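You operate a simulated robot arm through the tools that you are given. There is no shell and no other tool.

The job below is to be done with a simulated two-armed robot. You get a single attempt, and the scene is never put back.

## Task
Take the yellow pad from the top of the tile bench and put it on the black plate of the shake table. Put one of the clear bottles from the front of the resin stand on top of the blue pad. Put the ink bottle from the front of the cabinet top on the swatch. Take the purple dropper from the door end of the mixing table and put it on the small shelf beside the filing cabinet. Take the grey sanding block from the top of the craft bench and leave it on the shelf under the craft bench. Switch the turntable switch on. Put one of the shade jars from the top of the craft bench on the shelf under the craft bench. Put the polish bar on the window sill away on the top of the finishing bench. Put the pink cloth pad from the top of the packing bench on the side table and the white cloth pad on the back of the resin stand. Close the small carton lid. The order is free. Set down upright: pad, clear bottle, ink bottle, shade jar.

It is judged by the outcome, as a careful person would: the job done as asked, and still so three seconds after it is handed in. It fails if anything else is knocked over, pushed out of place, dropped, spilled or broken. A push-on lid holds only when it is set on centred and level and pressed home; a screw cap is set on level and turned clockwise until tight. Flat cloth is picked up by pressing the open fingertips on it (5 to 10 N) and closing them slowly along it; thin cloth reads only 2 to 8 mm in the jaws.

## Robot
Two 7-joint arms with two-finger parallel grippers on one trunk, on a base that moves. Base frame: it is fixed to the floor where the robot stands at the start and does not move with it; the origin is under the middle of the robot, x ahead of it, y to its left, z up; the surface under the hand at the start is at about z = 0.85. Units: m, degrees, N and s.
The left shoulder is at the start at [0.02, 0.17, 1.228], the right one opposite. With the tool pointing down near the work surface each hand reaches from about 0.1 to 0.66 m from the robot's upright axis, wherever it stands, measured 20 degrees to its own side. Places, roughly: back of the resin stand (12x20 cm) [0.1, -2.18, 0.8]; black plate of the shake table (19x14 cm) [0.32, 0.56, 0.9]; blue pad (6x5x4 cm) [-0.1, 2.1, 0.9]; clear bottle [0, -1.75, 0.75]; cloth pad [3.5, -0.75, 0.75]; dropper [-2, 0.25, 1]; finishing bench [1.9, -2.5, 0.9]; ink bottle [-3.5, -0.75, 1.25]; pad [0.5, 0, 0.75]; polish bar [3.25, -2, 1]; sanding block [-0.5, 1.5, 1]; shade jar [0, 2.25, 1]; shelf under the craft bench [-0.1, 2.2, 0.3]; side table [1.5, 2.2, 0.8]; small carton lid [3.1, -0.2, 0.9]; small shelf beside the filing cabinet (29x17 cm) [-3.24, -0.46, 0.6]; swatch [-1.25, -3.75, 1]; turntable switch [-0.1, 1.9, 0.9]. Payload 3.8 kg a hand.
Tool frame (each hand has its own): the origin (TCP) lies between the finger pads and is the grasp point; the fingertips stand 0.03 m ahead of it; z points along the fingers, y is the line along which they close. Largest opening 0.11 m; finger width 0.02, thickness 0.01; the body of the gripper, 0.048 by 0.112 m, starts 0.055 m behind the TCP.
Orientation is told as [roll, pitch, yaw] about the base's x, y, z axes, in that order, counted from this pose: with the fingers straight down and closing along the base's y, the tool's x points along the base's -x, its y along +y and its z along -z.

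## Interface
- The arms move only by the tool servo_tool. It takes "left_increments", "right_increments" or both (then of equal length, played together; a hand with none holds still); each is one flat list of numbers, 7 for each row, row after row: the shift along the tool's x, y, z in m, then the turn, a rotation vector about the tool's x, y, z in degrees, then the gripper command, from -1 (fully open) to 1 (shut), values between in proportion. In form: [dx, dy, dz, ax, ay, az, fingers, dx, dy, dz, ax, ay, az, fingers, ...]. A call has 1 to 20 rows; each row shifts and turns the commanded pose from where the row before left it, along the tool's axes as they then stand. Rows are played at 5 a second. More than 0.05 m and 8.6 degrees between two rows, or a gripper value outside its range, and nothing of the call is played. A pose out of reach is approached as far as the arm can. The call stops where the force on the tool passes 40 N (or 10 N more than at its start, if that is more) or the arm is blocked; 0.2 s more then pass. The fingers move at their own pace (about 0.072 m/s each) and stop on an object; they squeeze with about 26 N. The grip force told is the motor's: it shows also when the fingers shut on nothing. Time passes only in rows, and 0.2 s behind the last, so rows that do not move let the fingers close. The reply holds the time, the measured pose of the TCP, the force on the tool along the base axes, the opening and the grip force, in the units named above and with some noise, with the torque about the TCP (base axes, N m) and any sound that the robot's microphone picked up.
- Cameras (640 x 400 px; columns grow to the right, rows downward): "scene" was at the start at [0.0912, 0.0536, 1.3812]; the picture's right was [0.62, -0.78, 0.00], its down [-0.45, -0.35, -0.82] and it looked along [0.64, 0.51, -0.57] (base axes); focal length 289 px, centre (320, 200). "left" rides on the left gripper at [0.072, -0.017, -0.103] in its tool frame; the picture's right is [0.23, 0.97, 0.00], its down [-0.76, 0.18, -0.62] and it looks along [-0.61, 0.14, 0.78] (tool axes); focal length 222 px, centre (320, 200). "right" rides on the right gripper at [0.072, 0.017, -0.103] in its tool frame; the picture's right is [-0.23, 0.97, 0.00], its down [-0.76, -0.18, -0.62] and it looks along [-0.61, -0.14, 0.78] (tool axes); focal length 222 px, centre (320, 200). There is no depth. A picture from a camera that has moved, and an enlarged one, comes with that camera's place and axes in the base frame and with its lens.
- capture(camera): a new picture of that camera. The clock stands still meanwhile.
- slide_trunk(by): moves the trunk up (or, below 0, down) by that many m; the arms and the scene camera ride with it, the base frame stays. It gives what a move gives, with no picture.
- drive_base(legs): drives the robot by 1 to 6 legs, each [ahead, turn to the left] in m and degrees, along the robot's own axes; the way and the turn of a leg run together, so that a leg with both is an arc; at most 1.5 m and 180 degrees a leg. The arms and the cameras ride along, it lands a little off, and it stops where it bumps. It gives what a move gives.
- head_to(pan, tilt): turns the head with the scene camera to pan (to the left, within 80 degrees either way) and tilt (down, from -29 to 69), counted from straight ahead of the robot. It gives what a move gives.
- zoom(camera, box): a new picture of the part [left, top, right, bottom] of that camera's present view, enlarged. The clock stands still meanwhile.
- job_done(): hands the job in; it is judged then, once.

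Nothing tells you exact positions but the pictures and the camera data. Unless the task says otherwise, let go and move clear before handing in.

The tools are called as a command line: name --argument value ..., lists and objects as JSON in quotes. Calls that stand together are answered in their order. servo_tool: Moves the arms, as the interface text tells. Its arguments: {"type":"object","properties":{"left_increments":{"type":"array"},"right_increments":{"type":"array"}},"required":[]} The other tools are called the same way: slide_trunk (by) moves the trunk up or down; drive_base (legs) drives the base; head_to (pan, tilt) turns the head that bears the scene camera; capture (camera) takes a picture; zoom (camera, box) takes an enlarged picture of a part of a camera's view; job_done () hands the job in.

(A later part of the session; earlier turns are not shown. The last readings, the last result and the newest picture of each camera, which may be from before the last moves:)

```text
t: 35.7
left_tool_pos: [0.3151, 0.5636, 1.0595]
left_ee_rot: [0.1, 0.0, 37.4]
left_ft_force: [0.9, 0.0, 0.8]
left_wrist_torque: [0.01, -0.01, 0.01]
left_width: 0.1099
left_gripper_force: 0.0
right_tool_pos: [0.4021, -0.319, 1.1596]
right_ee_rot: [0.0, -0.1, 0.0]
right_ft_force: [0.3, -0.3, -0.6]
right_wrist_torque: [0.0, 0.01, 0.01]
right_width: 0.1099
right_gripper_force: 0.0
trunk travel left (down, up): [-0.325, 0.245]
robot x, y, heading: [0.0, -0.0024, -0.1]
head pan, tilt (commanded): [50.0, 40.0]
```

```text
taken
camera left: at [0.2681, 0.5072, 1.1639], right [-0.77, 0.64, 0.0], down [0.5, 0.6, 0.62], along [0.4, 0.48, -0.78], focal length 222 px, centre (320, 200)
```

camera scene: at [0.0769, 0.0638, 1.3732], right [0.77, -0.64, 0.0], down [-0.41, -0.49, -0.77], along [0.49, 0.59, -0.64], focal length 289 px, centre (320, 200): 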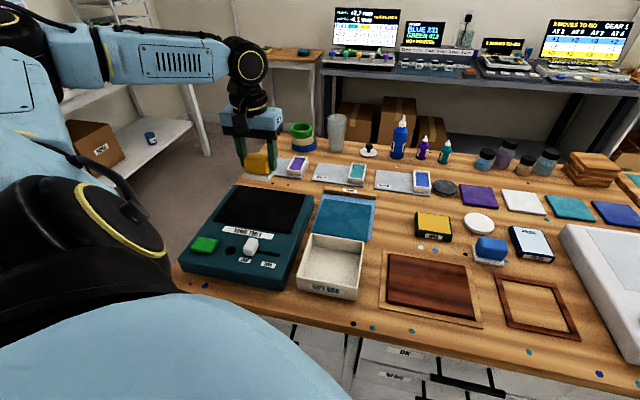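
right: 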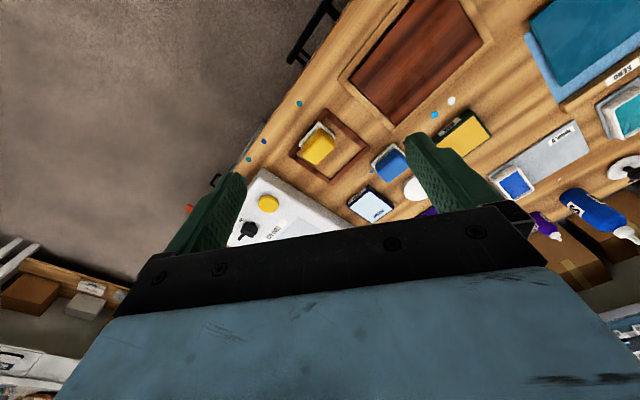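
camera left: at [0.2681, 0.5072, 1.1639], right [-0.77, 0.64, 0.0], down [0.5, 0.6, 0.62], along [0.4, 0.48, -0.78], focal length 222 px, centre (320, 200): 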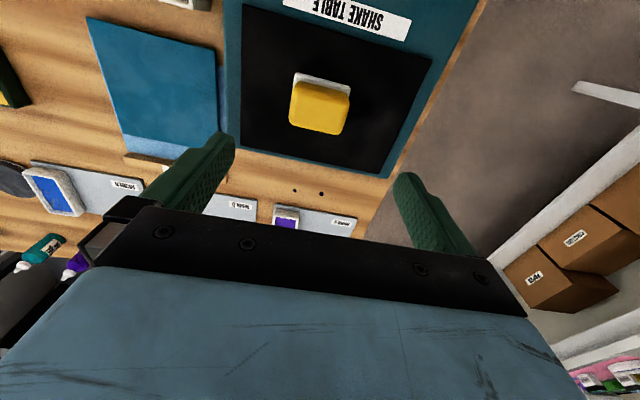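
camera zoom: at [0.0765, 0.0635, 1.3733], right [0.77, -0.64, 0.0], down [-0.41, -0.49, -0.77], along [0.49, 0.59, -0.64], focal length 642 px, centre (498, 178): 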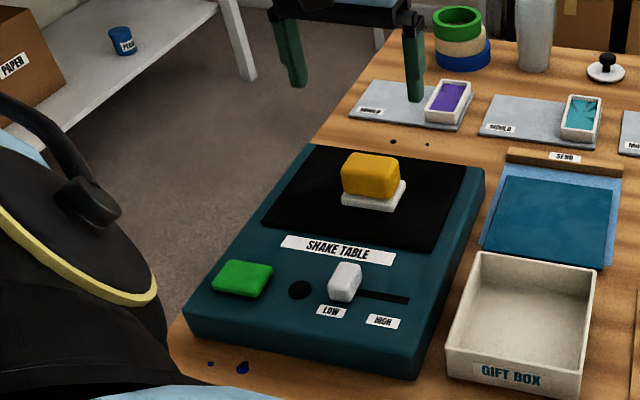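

The yellow pad stands upright on the black plate. Next is the craft bench on my left, so I raise the left hand, bring it in for travel, and look that way.

servo_tool --left_increments '[0, 0, -0.04, 0, 0, 0, -1, 0, 0, -0.04, 0, 0, 0, -1, 0, 0, -0.04, 0, 0, 0, -1, 0.0252, -0.0365, 0, 0, 0, 0, -1, 0.0252, -0.0365, 0, 0, 0, 0, -1, 0.0252, -0.0365, 0, 0, 0, 0, -1, 0.0252, -0.0365, 0, 0, 0, 0, -1, 0.0252, -0.0365, 0, 0, 0, 0, -1, 0.0252, -0.0365, 0, 0, 0, 0, -1, 0.0252, -0.0365, 0, 0, 0, 0, -1, 0, 0, 0, 0, 0, 7.5, -1, 0, 0, 0, 0, 0, 7.5, -1, 0, 0, 0, 0, 0, 7.5, -1, 0, 0, 0, 0, 0, 7.5, -1, 0, 0, 0, 0, 0, 7.4, -1]'

head_to --pan 78 --tilt 25

capture --camera "scene"

zoom --camera "scene" --box '[80, 80, 360, 280]'

```text
t: 38.9
left_tool_pos: [0.3323, 0.2528, 1.1789]
left_ee_rot: [0.0, 0.1, -0.1]
left_ft_force: [-0.4, -0.6, 0.4]
left_wrist_torque: [0.02, 0.01, 0.02]
left_width: 0.1099
left_gripper_force: 0.0
right_tool_pos: [0.4023, -0.3181, 1.1593]
right_ee_rot: [0.0, 0.0, 0.0]
right_ft_force: [-0.2, 0.2, 0.9]
right_wrist_torque: [-0.04, 0.01, -0.06]
right_width: 0.1102
right_gripper_force: 0.1
trunk travel left (down, up): [-0.325, 0.245]
robot x, y, heading: [-0.0007, 0.0026, 0.1]
head pan, tilt (commanded): [50.0, 40.0]
```

```text
t: 39.8
left_tool_pos: [0.3319, 0.2517, 1.1796]
left_ee_rot: [0.0, 0.0, 0.1]
left_ft_force: [0.4, 0.2, 0.1]
left_wrist_torque: [0.0, 0.03, 0.02]
left_width: 0.1099
left_gripper_force: 0.1
right_tool_pos: [0.4029, -0.3185, 1.1592]
right_ee_rot: [0.1, 0.1, 0.0]
right_ft_force: [-0.9, 0.6, -0.5]
right_wrist_torque: [0.0, 0.02, 0.0]
right_width: 0.1097
right_gripper_force: 0.1
trunk travel left (down, up): [-0.325, 0.245]
robot x, y, heading: [-0.0034, 0.0009, 0.3]
head pan, tilt (commanded): [78.0, 25.0]
```

```text
taken
camera scene: at [0.0413, 0.0888, 1.3965], right [0.98, -0.21, 0.0], down [-0.09, -0.41, -0.91], along [0.19, 0.89, -0.42], focal length 289 px, centre (320, 200)
```

scene: 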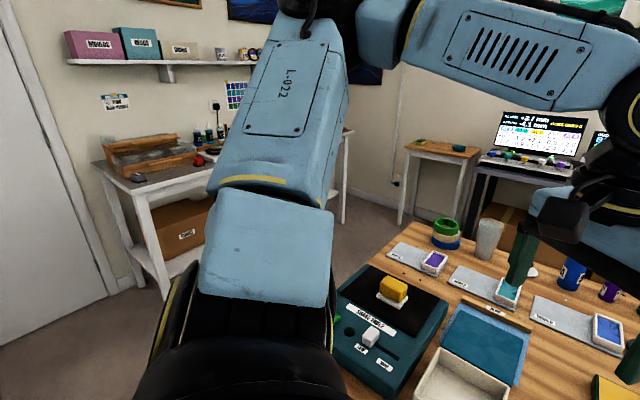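

```text
2.00 times, centred on (220, 180) of scene
camera zoom: at [0.0413, 0.0888, 1.3965], right [0.98, -0.21, 0.0], down [-0.09, -0.41, -0.91], along [0.19, 0.89, -0.42], focal length 578 px, centre (520, 240)
```

zoom: 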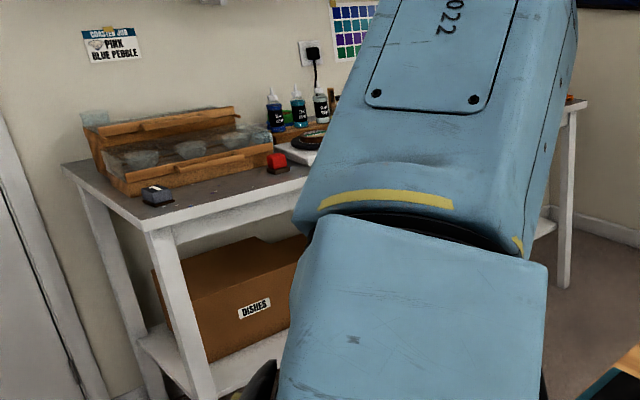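

The craft bench runs at an angle: its left front corner is near (-0.5, 1.37), and the whole room is turned about 36.5°. I turn to face it and drive into the aisle.

drive_base --legs '[[0, 126.5]]'

head_to --pan -25 --tilt 25

capture --camera "scene"

```text
t: 45.4
left_tool_pos: [-0.3987, 0.122, 1.1792]
left_ee_rot: [0.0, 0.0, 125.7]
left_ft_force: [0.2, 0.3, -0.2]
left_wrist_torque: [0.03, 0.0, 0.0]
left_width: 0.11
left_gripper_force: 0.0
right_tool_pos: [0.0235, 0.5133, 1.159]
right_ee_rot: [0.0, 0.0, 125.7]
right_ft_force: [0.0, 1.1, -0.1]
right_wrist_torque: [-0.05, -0.02, 0.02]
right_width: 0.11
right_gripper_force: 0.0
trunk travel left (down, up): [-0.325, 0.245]
robot x, y, heading: [-0.0031, -0.0009, 125.5]
head pan, tilt (commanded): [78.0, 25.0]
```

```text
t: 47.2
left_tool_pos: [-0.3986, 0.1231, 1.179]
left_ee_rot: [0.0, 0.0, 125.7]
left_ft_force: [-0.5, -1.5, 0.1]
left_wrist_torque: [0.01, 0.01, 0.0]
left_width: 0.11
left_gripper_force: 0.0
right_tool_pos: [0.0237, 0.5133, 1.1591]
right_ee_rot: [0.0, 0.0, 125.7]
right_ft_force: [-0.1, 0.0, 0.6]
right_wrist_torque: [0.0, -0.01, -0.02]
right_width: 0.1103
right_gripper_force: 0.1
trunk travel left (down, up): [-0.325, 0.245]
robot x, y, heading: [0.0019, 0.0009, 125.7]
head pan, tilt (commanded): [-25.0, 25.0]
```

```text
taken
camera scene: at [-0.0282, 0.1063, 1.3965], right [0.98, 0.19, 0.0], down [0.08, -0.42, -0.91], along [-0.17, 0.89, -0.42], focal length 289 px, centre (320, 200)
```

scene: 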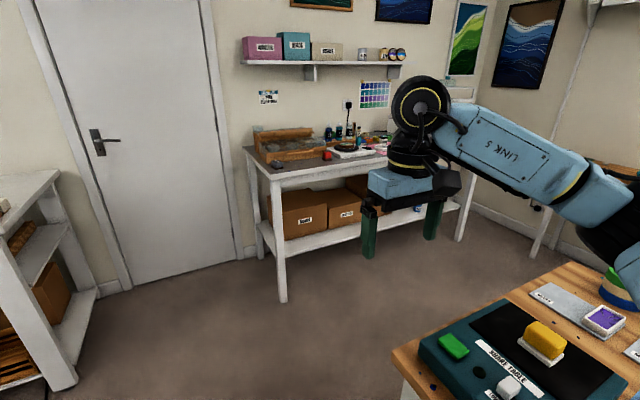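

The aisle is clear. I drive forward and look at the craft bench from nearer.

drive_base --legs '[[0.78, 0]]'

head_to --pan -50 --tilt 25

capture --camera "scene"

zoom --camera "scene" --box '[100, 100, 420, 300]'

```text
t: 51.5
left_tool_pos: [-0.8639, 0.7803, 1.1798]
left_ee_rot: [0.0, 0.0, 125.3]
left_ft_force: [0.3, 0.7, -0.3]
left_wrist_torque: [0.0, 0.0, 0.04]
left_width: 0.11
left_gripper_force: 0.0
right_tool_pos: [-0.4394, 1.1672, 1.1595]
right_ee_rot: [0.0, 0.0, 125.2]
right_ft_force: [0.0, -0.3, -0.6]
right_wrist_torque: [-0.02, 0.0, 0.01]
right_width: 0.1101
right_gripper_force: 0.1
trunk travel left (down, up): [-0.325, 0.245]
robot x, y, heading: [-0.4674, 0.6543, 125.2]
head pan, tilt (commanded): [-25.0, 25.0]
```

```text
t: 52.4
left_tool_pos: [-0.8647, 0.7797, 1.1798]
left_ee_rot: [0.0, 0.0, 125.2]
left_ft_force: [1.4, 0.1, -0.8]
left_wrist_torque: [0.01, 0.0, 0.0]
left_width: 0.1099
left_gripper_force: 0.1
right_tool_pos: [-0.4389, 1.1682, 1.1585]
right_ee_rot: [0.0, 0.0, 125.2]
right_ft_force: [1.0, 0.2, -0.6]
right_wrist_torque: [-0.03, -0.02, 0.01]
right_width: 0.1102
right_gripper_force: 0.2
trunk travel left (down, up): [-0.325, 0.245]
robot x, y, heading: [-0.465, 0.6578, 125.3]
head pan, tilt (commanded): [-50.0, 25.0]
```

```text
taken
camera scene: at [-0.4538, 0.7598, 1.3965], right [0.97, -0.25, 0.0], down [-0.11, -0.41, -0.91], along [0.23, 0.88, -0.42], focal length 289 px, centre (320, 200)
```

scene: 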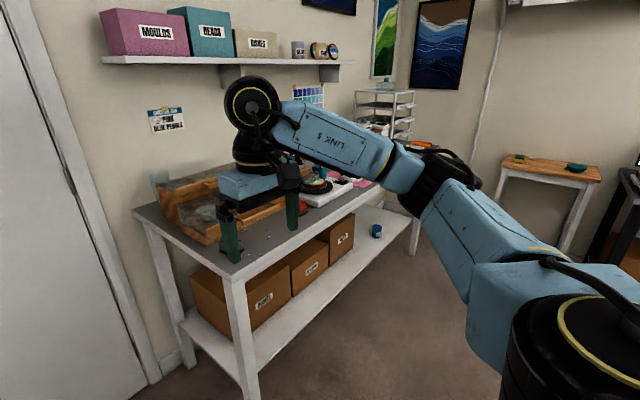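

```text
2.00 times, centred on (260, 200) of scene
camera zoom: at [-0.4538, 0.7598, 1.3965], right [0.97, -0.25, 0.0], down [-0.11, -0.41, -0.91], along [0.23, 0.88, -0.42], focal length 578 px, centre (440, 200)
```

zoom: 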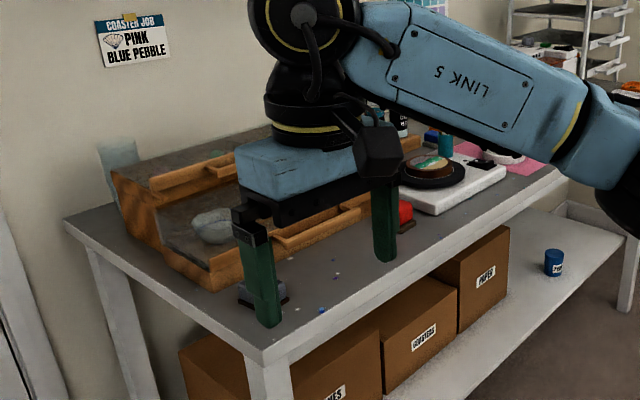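

I can see the bench: the boxes fill the left half of the lower shelf and the right half is free, apart from a blue can. I move along the aisle and face the bench again.

drive_base --legs '[[0, -89.3], [0.55, 0], [0, 90]]'

head_to --pan 0 --tilt 35

capture --camera "scene"

head_to --pan -45 --tilt 35

capture --camera "scene"

```text
t: 63.2
left_tool_pos: [-0.4206, 1.1004, 1.1794]
left_ee_rot: [0.0, 0.0, 124.0]
left_ft_force: [-0.6, 0.5, 0.0]
left_wrist_torque: [-0.02, 0.01, 0.04]
left_width: 0.1102
left_gripper_force: 0.2
right_tool_pos: [0.0121, 1.4782, 1.1576]
right_ee_rot: [-0.1, 0.0, 124.0]
right_ft_force: [-0.2, -1.0, 0.0]
right_wrist_torque: [-0.06, -0.01, 0.0]
right_width: 0.11
right_gripper_force: 0.1
trunk travel left (down, up): [-0.325, 0.245]
robot x, y, heading: [-0.0265, 0.9677, 124.2]
head pan, tilt (commanded): [-50.0, 25.0]
```

```text
t: 64.3
left_tool_pos: [-0.4209, 1.1008, 1.1796]
left_ee_rot: [0.1, 0.0, 124.0]
left_ft_force: [-0.4, 0.4, -0.3]
left_wrist_torque: [0.0, -0.05, -0.01]
left_width: 0.1099
left_gripper_force: 0.0
right_tool_pos: [0.0128, 1.478, 1.1588]
right_ee_rot: [0.0, 0.0, 124.1]
right_ft_force: [-0.5, -0.1, -0.1]
right_wrist_torque: [0.01, 0.0, 0.04]
right_width: 0.1102
right_gripper_force: 0.1
trunk travel left (down, up): [-0.325, 0.245]
robot x, y, heading: [-0.0224, 0.9667, 123.9]
head pan, tilt (commanded): [0.0, 35.0]
```

```text
taken
camera scene: at [-0.0853, 1.0555, 1.3808], right [0.83, 0.56, 0.0], down [0.32, -0.48, -0.82], along [-0.46, 0.68, -0.57], focal length 289 px, centre (320, 200)
```

scene: 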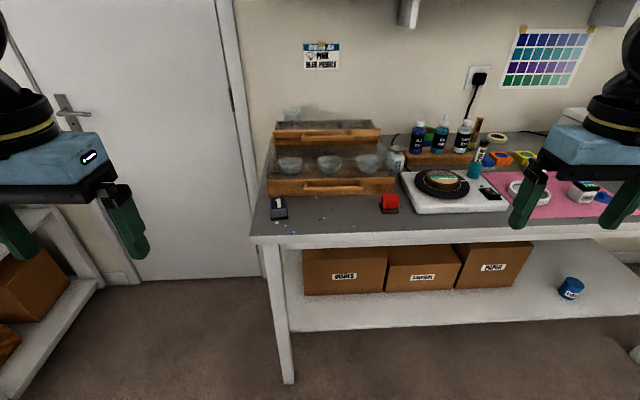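

```text
t: 65.5
left_tool_pos: [-0.4195, 1.0987, 1.1788]
left_ee_rot: [0.0, 0.0, 124.2]
left_ft_force: [-0.2, -0.4, -0.2]
left_wrist_torque: [-0.01, -0.03, -0.01]
left_width: 0.1102
left_gripper_force: 0.1
right_tool_pos: [0.0127, 1.4789, 1.1587]
right_ee_rot: [0.0, 0.0, 123.9]
right_ft_force: [-0.1, -0.4, 0.1]
right_wrist_torque: [0.02, -0.01, 0.01]
right_width: 0.1102
right_gripper_force: 0.1
trunk travel left (down, up): [-0.325, 0.245]
robot x, y, heading: [-0.0253, 0.9658, 123.9]
head pan, tilt (commanded): [-45.0, 35.0]
```

```text
taken
camera scene: at [-0.0194, 1.0689, 1.3808], right [0.98, -0.19, 0.0], down [-0.11, -0.56, -0.82], along [0.15, 0.8, -0.57], focal length 289 px, centre (320, 200)
```

scene: 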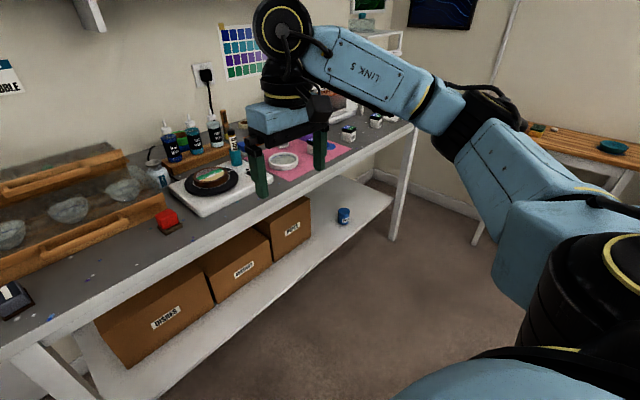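

head_to --pan 0 --tilt 38

zoom --camera "scene" --box '[250, 120, 410, 220]'

zoom --camera "scene" --box '[380, 80, 540, 180]'

zoom --camera "scene" --box '[260, 200, 640, 390]'

```text
t: 66.6
left_tool_pos: [-0.4207, 1.0997, 1.1789]
left_ee_rot: [-0.1, 0.0, 124.1]
left_ft_force: [0.3, 0.4, 0.2]
left_wrist_torque: [0.02, 0.01, 0.02]
left_width: 0.1102
left_gripper_force: 0.0
right_tool_pos: [0.0124, 1.4787, 1.1591]
right_ee_rot: [0.1, 0.0, 124.0]
right_ft_force: [-0.1, -0.2, -0.5]
right_wrist_torque: [0.04, -0.04, 0.01]
right_width: 0.1099
right_gripper_force: 0.1
trunk travel left (down, up): [-0.325, 0.245]
robot x, y, heading: [-0.0242, 0.9629, 124.1]
head pan, tilt (commanded): [0.0, 38.0]
```

```text
4.00 times, centred on (330, 170) of scene
camera zoom: at [-0.0843, 1.054, 1.3762], right [0.83, 0.56, 0.0], down [0.34, -0.51, -0.79], along [-0.44, 0.65, -0.62], focal length 1156 px, centre (280, 320)
```

zoom: 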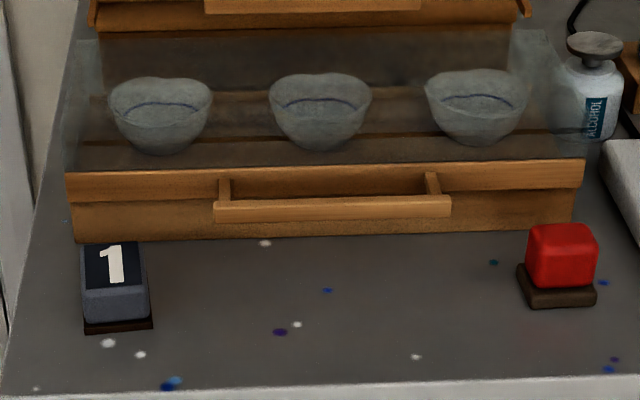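

```text
4.00 times, centred on (460, 130) of scene
camera zoom: at [-0.0843, 1.054, 1.3762], right [0.83, 0.56, 0.0], down [0.34, -0.51, -0.79], along [-0.44, 0.65, -0.62], focal length 1156 px, centre (-240, 480)
```

zoom: 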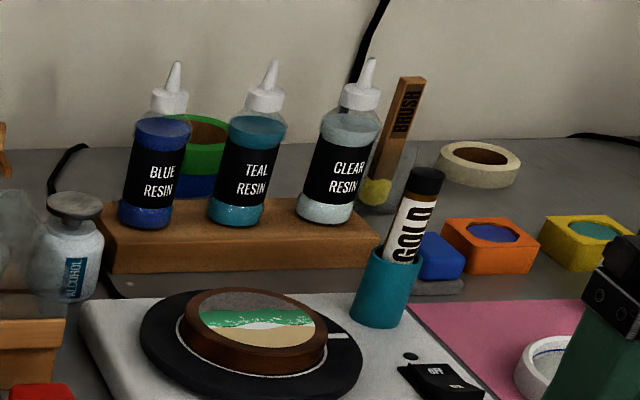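

```text
1.68 times, centred on (450, 295) of scene
camera zoom: at [-0.0843, 1.054, 1.3762], right [0.83, 0.56, 0.0], down [0.34, -0.51, -0.79], along [-0.44, 0.65, -0.62], focal length 487 px, centre (101, 40)
```

zoom: 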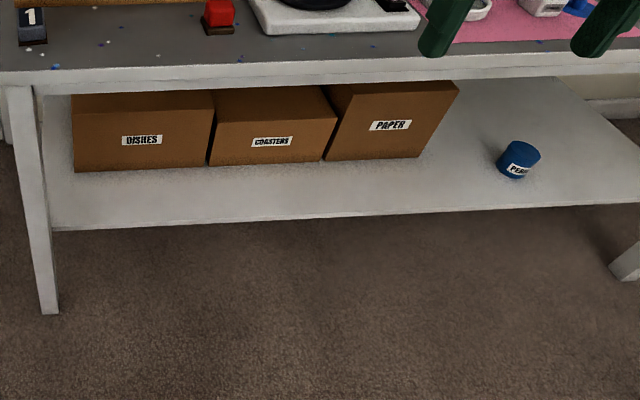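

The grey block with the "1" on it is the grey sanding block, at about (-0.52, 1.50). I drive closer to the bench so the left hand can reach it.

drive_base --legs '[[0, 2], [0.22, 0]]'

head_to --pan 25 --tilt 50

capture --camera "scene"

capture --camera "left"

capture --camera "right"

```text
t: 68.6
left_tool_pos: [-0.553, 1.264, 1.1805]
left_ee_rot: [-0.1, 0.1, 125.9]
left_ft_force: [-0.2, 0.5, -0.3]
left_wrist_torque: [-0.03, 0.02, 0.0]
left_width: 0.1101
left_gripper_force: 0.0
right_tool_pos: [-0.131, 1.6572, 1.1591]
right_ee_rot: [0.0, -0.1, 125.9]
right_ft_force: [0.2, -0.9, 1.4]
right_wrist_torque: [-0.01, -0.02, 0.0]
right_width: 0.1101
right_gripper_force: 0.0
trunk travel left (down, up): [-0.325, 0.245]
robot x, y, heading: [-0.1568, 1.1416, 126.1]
head pan, tilt (commanded): [0.0, 38.0]
```

```text
t: 69.5
left_tool_pos: [-0.553, 1.2637, 1.1797]
left_ee_rot: [0.1, 0.1, 125.9]
left_ft_force: [-0.1, -0.3, 0.2]
left_wrist_torque: [-0.02, 0.02, 0.02]
left_width: 0.1101
left_gripper_force: 0.0
right_tool_pos: [-0.1315, 1.6573, 1.159]
right_ee_rot: [0.0, 0.0, 125.8]
right_ft_force: [0.4, 0.7, 0.6]
right_wrist_torque: [0.01, -0.02, 0.02]
right_width: 0.11
right_gripper_force: 0.1
trunk travel left (down, up): [-0.325, 0.245]
robot x, y, heading: [-0.1545, 1.1435, 125.7]
head pan, tilt (commanded): [25.0, 50.0]
```

```text
taken
camera scene: at [-0.2322, 1.1966, 1.3591], right [0.49, 0.87, 0.0], down [0.67, -0.37, -0.64], along [-0.56, 0.31, -0.77], focal length 289 px, centre (320, 200)
```

scene: 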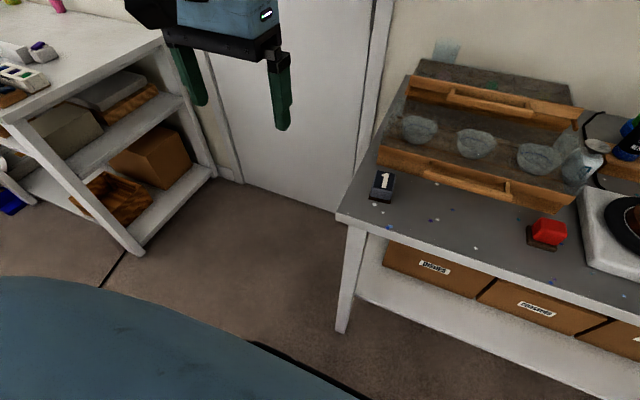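

```text
taken
camera left: at [-0.4965, 1.2153, 1.2834], right [-0.66, -0.75, 0.0], down [-0.59, 0.51, 0.62], along [-0.47, 0.41, -0.78], focal length 222 px, centre (320, 200)
```

left: 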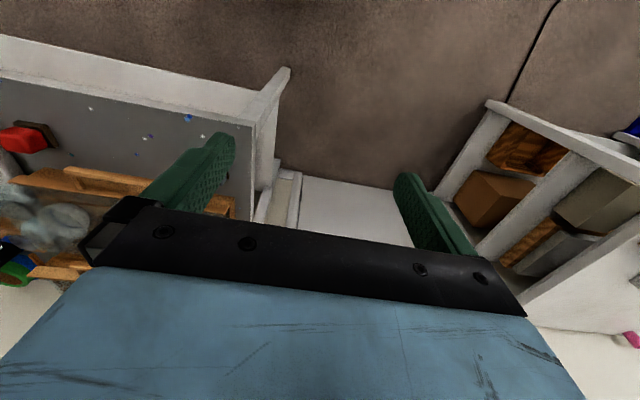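

```text
taken
camera right: at [-0.1012, 1.5865, 1.2615], right [-0.92, -0.39, 0.0], down [-0.3, 0.72, 0.62], along [-0.24, 0.57, -0.78], focal length 222 px, centre (320, 200)
```

right: 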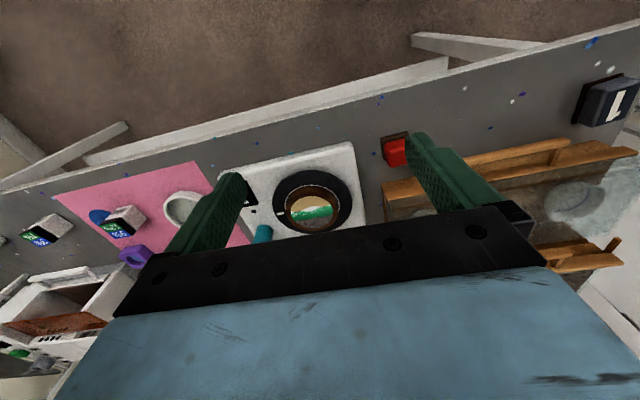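

zoom --camera "right" --box '[0, 140, 260, 300]'

zoom --camera "scene" --box '[340, 140, 420, 220]'

zoom --camera "right" --box '[540, 60, 640, 140]'

```text
2.46 times, centred on (130, 220) of right
camera zoom: at [-0.1012, 1.5865, 1.2615], right [-0.92, -0.39, 0.0], down [-0.3, 0.72, 0.62], along [-0.24, 0.57, -0.78], focal length 547 px, centre (788, 151)
```

zoom: 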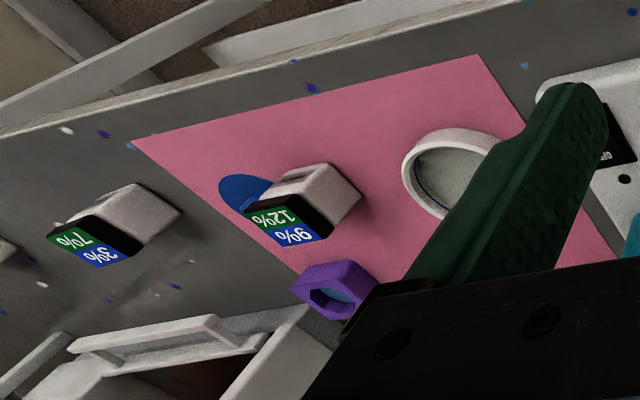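

```text
5.00 times, centred on (380, 180) of scene
camera zoom: at [-0.2322, 1.1966, 1.3591], right [0.49, 0.87, 0.0], down [0.67, -0.37, -0.64], along [-0.56, 0.31, -0.77], focal length 1446 px, centre (20, 300)
```

zoom: 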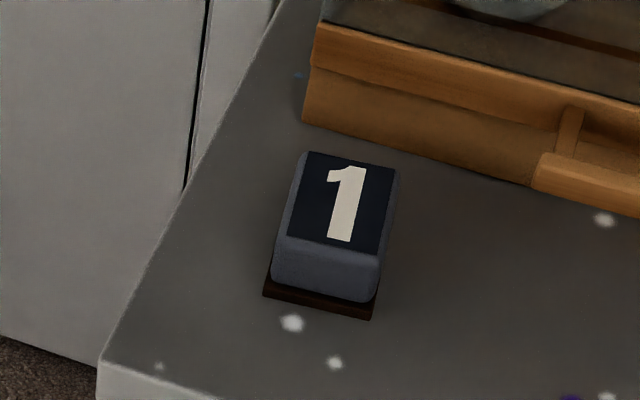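

```text
5.00 times, centred on (590, 100) of right
camera zoom: at [-0.1012, 1.5865, 1.2615], right [-0.92, -0.39, 0.0], down [-0.3, 0.72, 0.62], along [-0.24, 0.57, -0.78], focal length 1111 px, centre (-1030, 700)
```

zoom: 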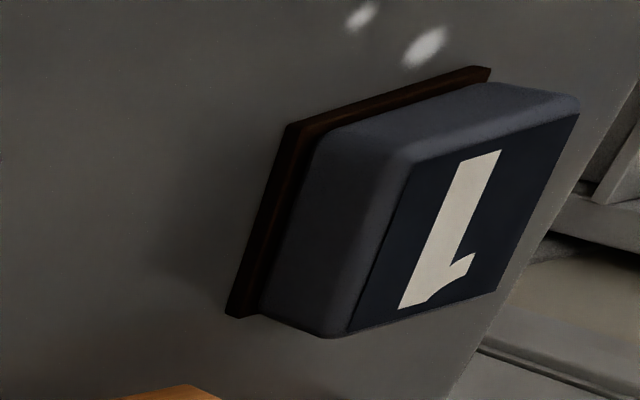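

The block's centre is at about (-0.522, 1.505), turned slightly. I'll grasp it with the hand tilted 40° forward, so the same hand pose fits under the bench when I put it on the shelf.

servo_tool --left_increments '[0, 0, 0, 0, 0, -8, -1, 0, 0, 0, 0, -8, 0, -1, 0, 0, 0, 0, -8, 0, -1, 0, 0, 0, 0, -8, 0, -1, 0, 0, 0, 0, -8, 0, -1, 0, 0, 0, 0, -8, 0, -1, -0.0233, -0.038, 0.0195, 0, 0, 0, -1, -0.0233, -0.038, 0.0195, 0, 0, 0, -1, -0.0233, -0.038, 0.0195, 0, 0, 0, -1, -0.0233, -0.038, 0.0195, 0, 0, 0, -1, -0.0233, -0.038, 0.0195, 0, 0, 0, -1, 0.0279, 0, 0.0332, 0, 0, 0, -1, 0.0279, 0, 0.0332, 0, 0, 0, -1, 0, 0, 0, 0, 0, 0, -1]'

capture --camera "scene"

capture --camera "left"

```text
t: 72.5
left_tool_pos: [-0.556, 1.4679, 1.1106]
left_ee_rot: [0.1, -40.0, 134.0]
left_ft_force: [0.4, -0.6, -0.2]
left_wrist_torque: [-0.02, 0.05, -0.01]
left_width: 0.1098
left_gripper_force: 0.1
left hand out of reach, approached as far as the arm can: row 5, 6, 10, 11, 12, 13
right_tool_pos: [-0.1319, 1.6562, 1.1588]
right_ee_rot: [-0.1, 0.1, 125.9]
right_ft_force: [-0.5, 0.1, -1.0]
right_wrist_torque: [-0.01, -0.03, -0.04]
right_width: 0.1101
right_gripper_force: 0.0
trunk travel left (down, up): [-0.325, 0.245]
robot x, y, heading: [-0.1528, 1.1422, 125.9]
head pan, tilt (commanded): [25.0, 50.0]
```

```text
taken
camera scene: at [-0.2322, 1.1966, 1.3591], right [0.49, 0.87, 0.0], down [0.67, -0.37, -0.64], along [-0.56, 0.31, -0.77], focal length 289 px, centre (320, 200)
```

scene: 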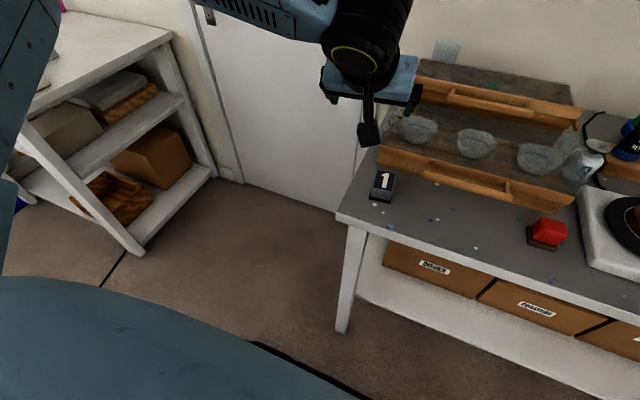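

```text
taken
camera left: at [-0.4596, 1.3922, 1.144], right [-0.58, -0.8, -0.15], down [-0.26, 0.01, 0.97], along [-0.77, 0.6, -0.21], focal length 222 px, centre (320, 200)
```

left: 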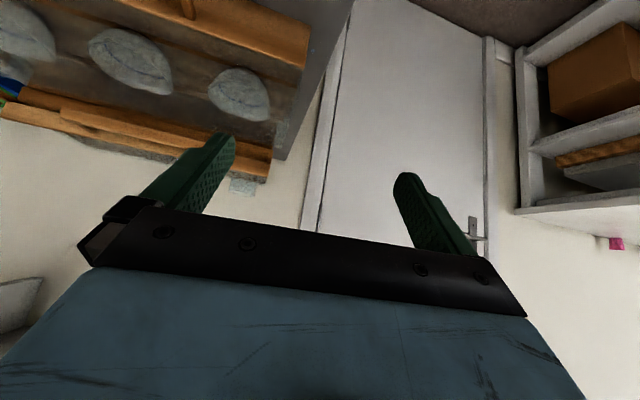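

The arm is near a joint limit there because the block lies too far across for the left shoulder. I turn the robot 12° to the right so the block is on its left-hand side.

drive_base --legs '[[0, -13]]'

capture --camera "scene"

```text
t: 73.7
left_tool_pos: [-0.4724, 1.5488, 1.1102]
left_ee_rot: [0.0, -40.0, 120.9]
left_ft_force: [-0.2, -0.7, -0.2]
left_wrist_torque: [0.01, 0.02, 0.0]
left_width: 0.1102
left_gripper_force: 0.0
right_tool_pos: [-0.0182, 1.6392, 1.1593]
right_ee_rot: [0.0, 0.0, 113.0]
right_ft_force: [-0.2, 0.0, -0.7]
right_wrist_torque: [0.0, 0.0, 0.0]
right_width: 0.1101
right_gripper_force: 0.2
trunk travel left (down, up): [-0.325, 0.245]
robot x, y, heading: [-0.1527, 1.1468, 112.7]
head pan, tilt (commanded): [25.0, 50.0]
```

```text
taken
camera scene: at [-0.2175, 1.2129, 1.3591], right [0.67, 0.74, 0.0], down [0.57, -0.51, -0.64], along [-0.48, 0.43, -0.77], focal length 289 px, centre (320, 200)
```

scene: 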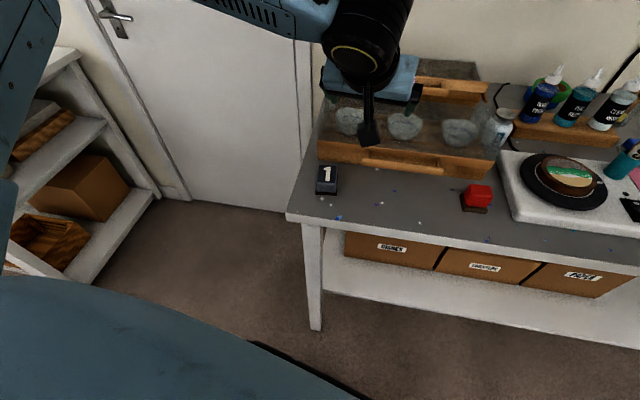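

servo_tool --left_increments '[0, 0, 0, -4.18, 0, -4.98, -1, 0, 0, 0, -4.18, 0, -4.98, -1, 0, 0.0333, 0, 0, 0, 0, -1, 0, 0.0333, 0, 0, 0, 0, -1, 0.015, 0, 0.02, 0, 0, 0, -1, 0.015, 0, 0.02, 0, 0, 0, -1, 0, 0, 0, 0, 0, 0, -1]'

head_to --pan 30 --tilt 50

capture --camera "scene"

```text
t: 75.3
left_tool_pos: [-0.5444, 1.4878, 1.0683]
left_ee_rot: [-0.1, -40.0, 133.9]
left_ft_force: [1.3, -0.3, 0.3]
left_wrist_torque: [0.02, 0.0, -0.02]
left_width: 0.1099
left_gripper_force: 0.1
left hand out of reach, approached as far as the arm can: row 1, 2
right_tool_pos: [-0.0181, 1.6393, 1.1596]
right_ee_rot: [0.1, 0.1, 112.8]
right_ft_force: [-0.9, 0.3, 0.7]
right_wrist_torque: [0.01, 0.03, 0.0]
right_width: 0.1097
right_gripper_force: 0.2
trunk travel left (down, up): [-0.325, 0.245]
robot x, y, heading: [-0.1518, 1.1444, 112.8]
head pan, tilt (commanded): [25.0, 50.0]
```

```text
t: 76.0
left_tool_pos: [-0.5436, 1.487, 1.0682]
left_ee_rot: [0.0, -40.0, 134.0]
left_ft_force: [-0.1, -0.6, 0.6]
left_wrist_torque: [-0.02, -0.04, 0.01]
left_width: 0.1099
left_gripper_force: 0.1
right_tool_pos: [-0.0179, 1.6375, 1.159]
right_ee_rot: [0.0, 0.0, 112.9]
right_ft_force: [-0.7, 0.0, -0.5]
right_wrist_torque: [-0.01, 0.01, 0.03]
right_width: 0.1097
right_gripper_force: 0.1
trunk travel left (down, up): [-0.325, 0.245]
robot x, y, heading: [-0.155, 1.1441, 112.7]
head pan, tilt (commanded): [30.0, 50.0]
```

```text
taken
camera scene: at [-0.2223, 1.2076, 1.3591], right [0.6, 0.8, 0.0], down [0.61, -0.46, -0.64], along [-0.51, 0.39, -0.77], focal length 289 px, centre (320, 200)
```

scene: 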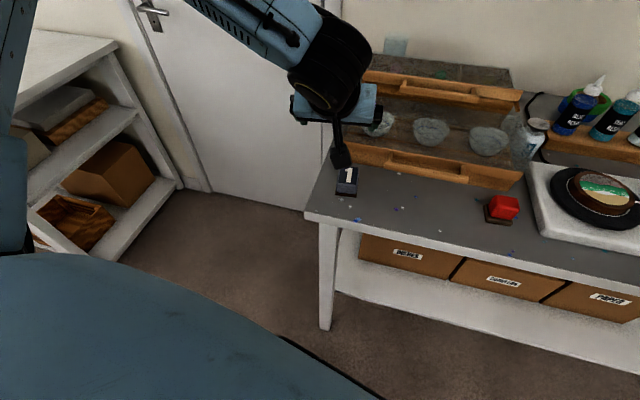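

zoom --camera "scene" --box '[300, 140, 400, 220]'

capture --camera "left"

```text
5.00 times, centred on (350, 180) of scene
camera zoom: at [-0.2223, 1.2076, 1.3591], right [0.6, 0.8, 0.0], down [0.61, -0.46, -0.64], along [-0.51, 0.39, -0.77], focal length 1446 px, centre (170, 300)
```

zoom: 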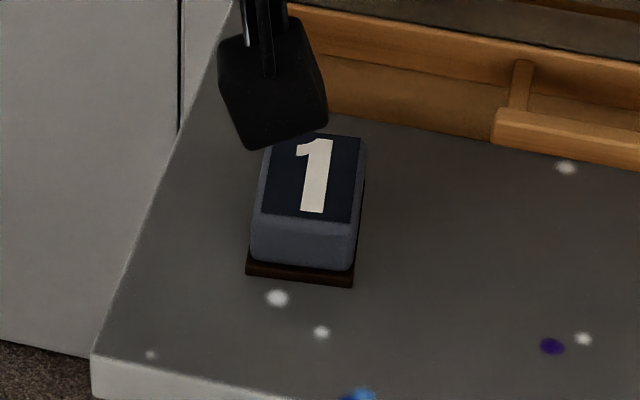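

```text
taken
camera left: at [-0.4467, 1.4116, 1.1011], right [-0.58, -0.8, -0.15], down [-0.26, 0.01, 0.97], along [-0.77, 0.6, -0.21], focal length 222 px, centre (320, 200)
```

left: 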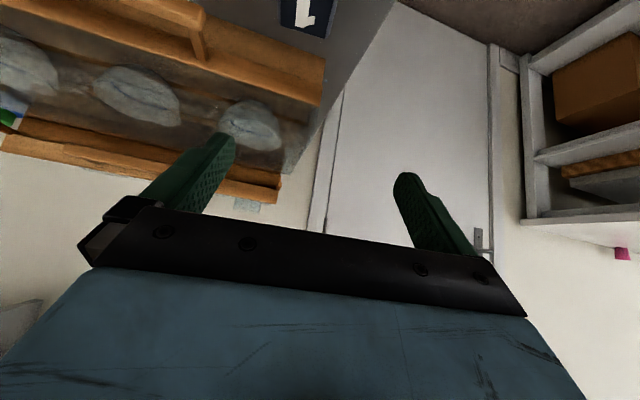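

The block is 3 cm to the right of the hand's centre line. I shift over, go down, and check before closing.

servo_tool --left_increments '[0, -0.0315, 0, 0, 0, 0, -1, 0.0212, 0, 0.0253, 0, 0, 0, -1, 0.0212, 0, 0.0253, 0, 0, 0, -1, 0.0212, 0, 0.0253, 0, 0, 0, -1, 0.0106, 0, 0.0126, 0, 0, 0, -1, 0, 0, 0, 0, 0, 0, -1]'

zoom --camera "scene" --box '[300, 120, 400, 220]'

capture --camera "left"

```text
t: 77.4
left_tool_pos: [-0.545, 1.4868, 0.9799]
left_ee_rot: [-0.1, -40.0, 134.0]
left_ft_force: [-0.1, 0.2, 0.0]
left_wrist_torque: [0.03, 0.0, 0.02]
left_width: 0.1101
left_gripper_force: 0.2
left hand out of reach, approached as far as the arm can: row 3, 4, 5
right_tool_pos: [-0.018, 1.6378, 1.1589]
right_ee_rot: [0.1, -0.1, 112.8]
right_ft_force: [0.1, 0.0, 0.5]
right_wrist_torque: [-0.02, -0.02, -0.01]
right_width: 0.1101
right_gripper_force: 0.1
trunk travel left (down, up): [-0.325, 0.245]
robot x, y, heading: [-0.155, 1.1388, 112.9]
head pan, tilt (commanded): [30.0, 50.0]
```

```text
4.00 times, centred on (350, 170) of scene
camera zoom: at [-0.2224, 1.2076, 1.3591], right [0.6, 0.8, 0.0], down [0.61, -0.46, -0.64], along [-0.51, 0.39, -0.77], focal length 1156 px, centre (200, 320)
```

zoom: 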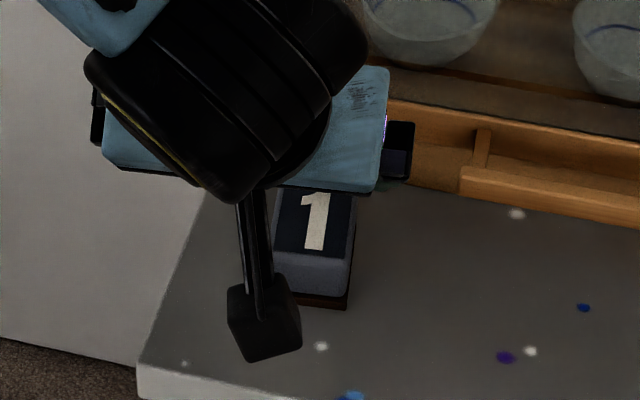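

```text
taken
camera left: at [-0.4487, 1.4105, 1.013], right [-0.58, -0.8, -0.15], down [-0.26, 0.01, 0.97], along [-0.77, 0.6, -0.21], focal length 222 px, centre (320, 200)
```

left: 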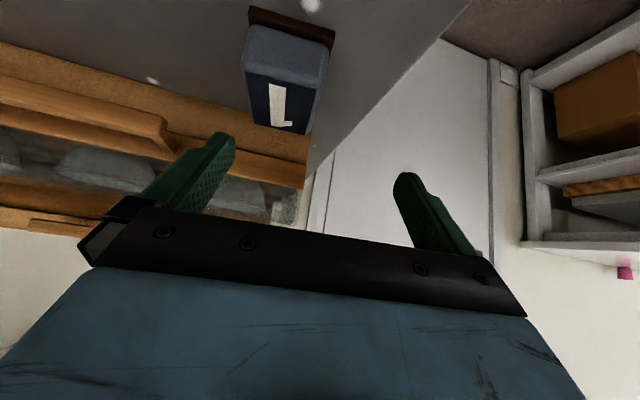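

The tilted hand is too close to the shoulder here. I lift, back the robot off by 15 cm, and try again from farther out.

servo_tool --left_increments '[-0.0193, 0, -0.023, 0, 0, 0, -1, -0.0193, 0, -0.023, 0, 0, 0, -1, -0.0193, 0, -0.023, 0, 0, 0, -1, -0.0193, 0, -0.023, 0, 0, 0, -1]'

drive_base --legs '[[-0.16, 0]]'

capture --camera "scene"

```text
t: 78.4
left_tool_pos: [-0.5474, 1.4841, 1.1003]
left_ee_rot: [0.0, -39.9, 134.0]
left_ft_force: [-0.4, 0.2, 0.6]
left_wrist_torque: [-0.01, 0.03, -0.02]
left_width: 0.1098
left_gripper_force: 0.1
right_tool_pos: [-0.017, 1.6391, 1.1586]
right_ee_rot: [0.1, 0.0, 112.9]
right_ft_force: [-0.1, -0.3, -0.8]
right_wrist_torque: [0.01, -0.03, 0.0]
right_width: 0.1101
right_gripper_force: 0.1
trunk travel left (down, up): [-0.325, 0.245]
robot x, y, heading: [-0.1528, 1.1389, 113.0]
head pan, tilt (commanded): [30.0, 50.0]
```

```text
t: 79.8
left_tool_pos: [-0.4865, 1.334, 1.1007]
left_ee_rot: [-0.1, -39.9, 134.2]
left_ft_force: [0.3, -0.9, 0.7]
left_wrist_torque: [-0.02, 0.0, 0.0]
left_width: 0.1101
left_gripper_force: 0.1
right_tool_pos: [0.044, 1.4912, 1.1591]
right_ee_rot: [0.0, -0.1, 113.2]
right_ft_force: [-0.4, 0.1, 0.2]
right_wrist_torque: [0.0, 0.0, 0.03]
right_width: 0.1098
right_gripper_force: 0.1
trunk travel left (down, up): [-0.325, 0.245]
robot x, y, heading: [-0.093, 0.9937, 113.2]
head pan, tilt (commanded): [30.0, 50.0]
```

```text
taken
camera scene: at [-0.1593, 1.0589, 1.3591], right [0.6, 0.8, 0.0], down [0.61, -0.46, -0.64], along [-0.51, 0.39, -0.77], focal length 289 px, centre (320, 200)
```

scene: 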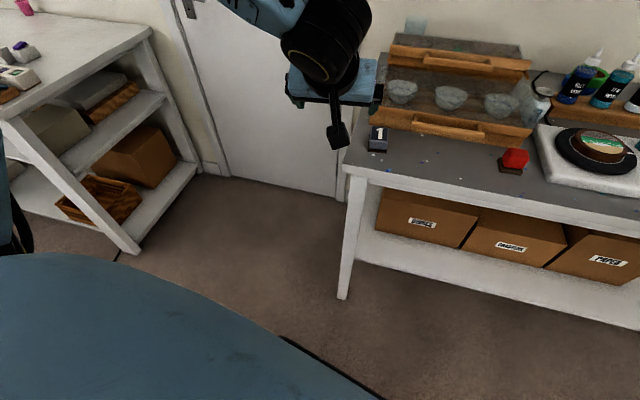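

servo_tool --left_increments '[-0.0287, -0.0242, 0.0241, 0, 0, 0, -1, -0.0287, -0.0242, 0.0241, 0, 0, 0, -1, -0.0287, -0.0242, 0.0241, 0, 0, 0, -1, -0.0287, -0.0242, 0.0241, 0, 0, 0, -1, 0, 0, 0, 0, 0, 0, -1]'

capture --camera "scene"

```text
t: 81.0
left_tool_pos: [-0.5435, 1.4609, 1.1144]
left_ee_rot: [-0.2, -40.1, 134.2]
left_ft_force: [-0.6, 0.5, 0.5]
left_wrist_torque: [-0.02, -0.02, -0.01]
left_width: 0.11
left_gripper_force: 0.0
left hand out of reach, approached as far as the arm can: row 3, 4
right_tool_pos: [0.0445, 1.4909, 1.1586]
right_ee_rot: [0.0, 0.0, 113.0]
right_ft_force: [0.3, 0.5, -0.3]
right_wrist_torque: [0.01, -0.05, 0.01]
right_width: 0.1099
right_gripper_force: 0.0
trunk travel left (down, up): [-0.325, 0.245]
robot x, y, heading: [-0.0942, 0.9969, 113.4]
head pan, tilt (commanded): [30.0, 50.0]
```

```text
taken
camera scene: at [-0.1596, 1.0598, 1.3591], right [0.6, 0.8, 0.0], down [0.61, -0.46, -0.64], along [-0.51, 0.39, -0.77], focal length 289 px, centre (320, 200)
```

scene: 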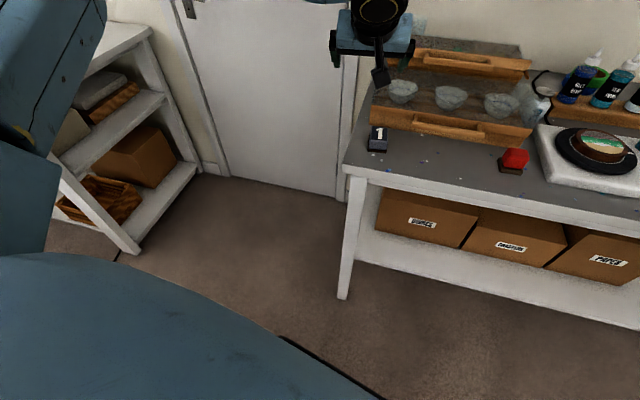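

Tilting forward doesn't suit this arm's elbow position, so I go back to pointing straight down. The shelf clearance (about 0.55 m) should allow that too. I undo the tilt and drive in again a little.

servo_tool --left_increments '[0, 0, -0.02, 0, 8, 0, -1, 0, 0, 0, 0, 8, 0, -1, 0, 0, 0, 0, 8, 0, -1, 0, 0, 0, 0, 8, 0, -1, 0, 0, 0, 0, 8, 0, -1, 0, 0, 0, 0, 0, 0, -1]'

drive_base --legs '[[0.12, 0]]'

capture --camera "scene"

capture --camera "left"

```text
t: 82.4
left_tool_pos: [-0.5418, 1.4015, 1.1321]
left_ee_rot: [-0.1, 0.1, 134.1]
left_ft_force: [0.7, -0.1, -0.3]
left_wrist_torque: [-0.02, 0.0, 0.0]
left_width: 0.1099
left_gripper_force: 0.0
left hand out of reach, approached as far as the arm can: row 2, 3, 4, 5
right_tool_pos: [0.0441, 1.4916, 1.1586]
right_ee_rot: [-0.1, 0.0, 113.2]
right_ft_force: [-0.2, 0.5, 0.7]
right_wrist_torque: [-0.01, -0.02, -0.03]
right_width: 0.11
right_gripper_force: 0.1
trunk travel left (down, up): [-0.325, 0.245]
robot x, y, heading: [-0.0901, 0.9971, 112.9]
head pan, tilt (commanded): [30.0, 50.0]
```

```text
t: 83.7
left_tool_pos: [-0.589, 1.5126, 1.1316]
left_ee_rot: [-0.1, 0.0, 134.2]
left_ft_force: [0.8, 0.4, 0.2]
left_wrist_torque: [-0.02, -0.02, 0.01]
left_width: 0.1098
left_gripper_force: 0.1
right_tool_pos: [-0.0032, 1.6031, 1.1583]
right_ee_rot: [0.1, 0.1, 113.1]
right_ft_force: [0.2, -0.4, -0.7]
right_wrist_torque: [-0.04, -0.01, 0.01]
right_width: 0.1102
right_gripper_force: 0.1
trunk travel left (down, up): [-0.325, 0.245]
robot x, y, heading: [-0.1388, 1.11, 113.1]
head pan, tilt (commanded): [30.0, 50.0]
```

```text
taken
camera scene: at [-0.2074, 1.1713, 1.359], right [0.6, 0.8, 0.0], down [0.61, -0.46, -0.64], along [-0.51, 0.38, -0.77], focal length 289 px, centre (320, 200)
```

scene: 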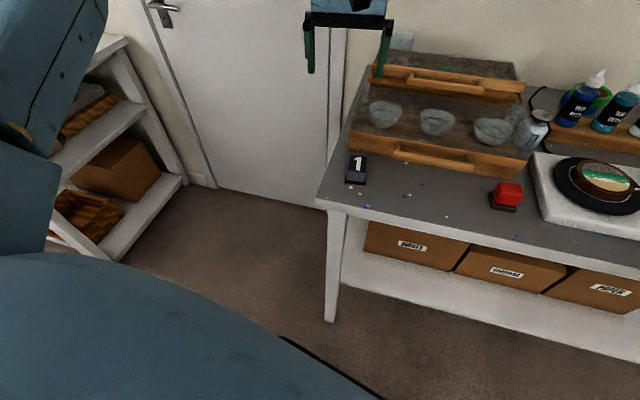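

```text
taken
camera left: at [-0.5265, 1.4728, 1.2352], right [-0.54, -0.84, 0.0], down [-0.66, 0.42, 0.62], along [-0.52, 0.34, -0.78], focal length 222 px, centre (320, 200)
```

left: 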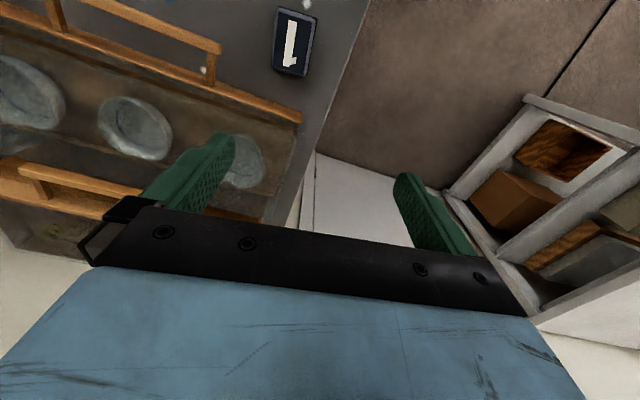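

servo_tool --left_increments '[0.025, -0.0232, 0, 0, 0, 0, -1, 0.025, -0.0232, 0, 0, 0, 0, -1, 0, 0, 0.045, 0, 0, 0, -1, 0, 0, 0.045, 0, 0, 0, -1, 0, 0, 0, 0, 0, 0, -1]'

zoom --camera "scene" --box '[290, 100, 430, 220]'

capture --camera "left"

```text
t: 84.9
left_tool_pos: [-0.5263, 1.4854, 1.0466]
left_ee_rot: [-0.1, -0.2, 134.2]
left_ft_force: [0.5, -1.1, -0.4]
left_wrist_torque: [-0.01, 0.01, -0.02]
left_width: 0.11
left_gripper_force: 0.0
left hand out of reach, approached as far as the arm can: row 2, 3, 4
right_tool_pos: [-0.0044, 1.6023, 1.1598]
right_ee_rot: [0.1, 0.0, 113.2]
right_ft_force: [-0.1, 0.2, -0.5]
right_wrist_torque: [-0.02, -0.02, 0.01]
right_width: 0.11
right_gripper_force: 0.1
trunk travel left (down, up): [-0.325, 0.245]
robot x, y, heading: [-0.1409, 1.1026, 113.1]
head pan, tilt (commanded): [30.0, 50.0]
```

```text
3.33 times, centred on (360, 160) of scene
camera zoom: at [-0.2069, 1.1702, 1.3591], right [0.6, 0.8, 0.0], down [0.61, -0.46, -0.64], along [-0.51, 0.39, -0.77], focal length 964 px, centre (187, 333)
```

zoom: 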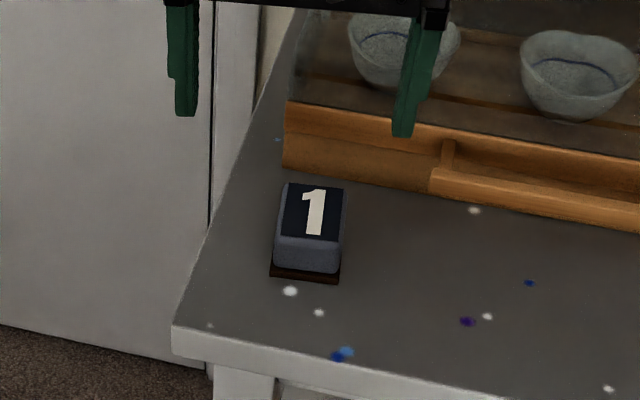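

```text
taken
camera left: at [-0.4645, 1.4449, 1.1493], right [-0.54, -0.84, 0.0], down [-0.66, 0.42, 0.62], along [-0.52, 0.34, -0.78], focal length 222 px, centre (320, 200)
```

left: 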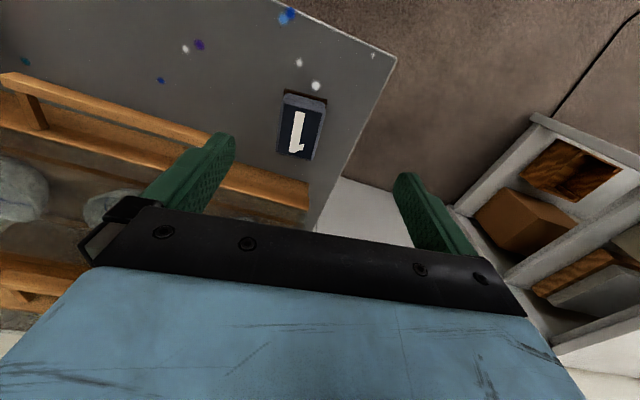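

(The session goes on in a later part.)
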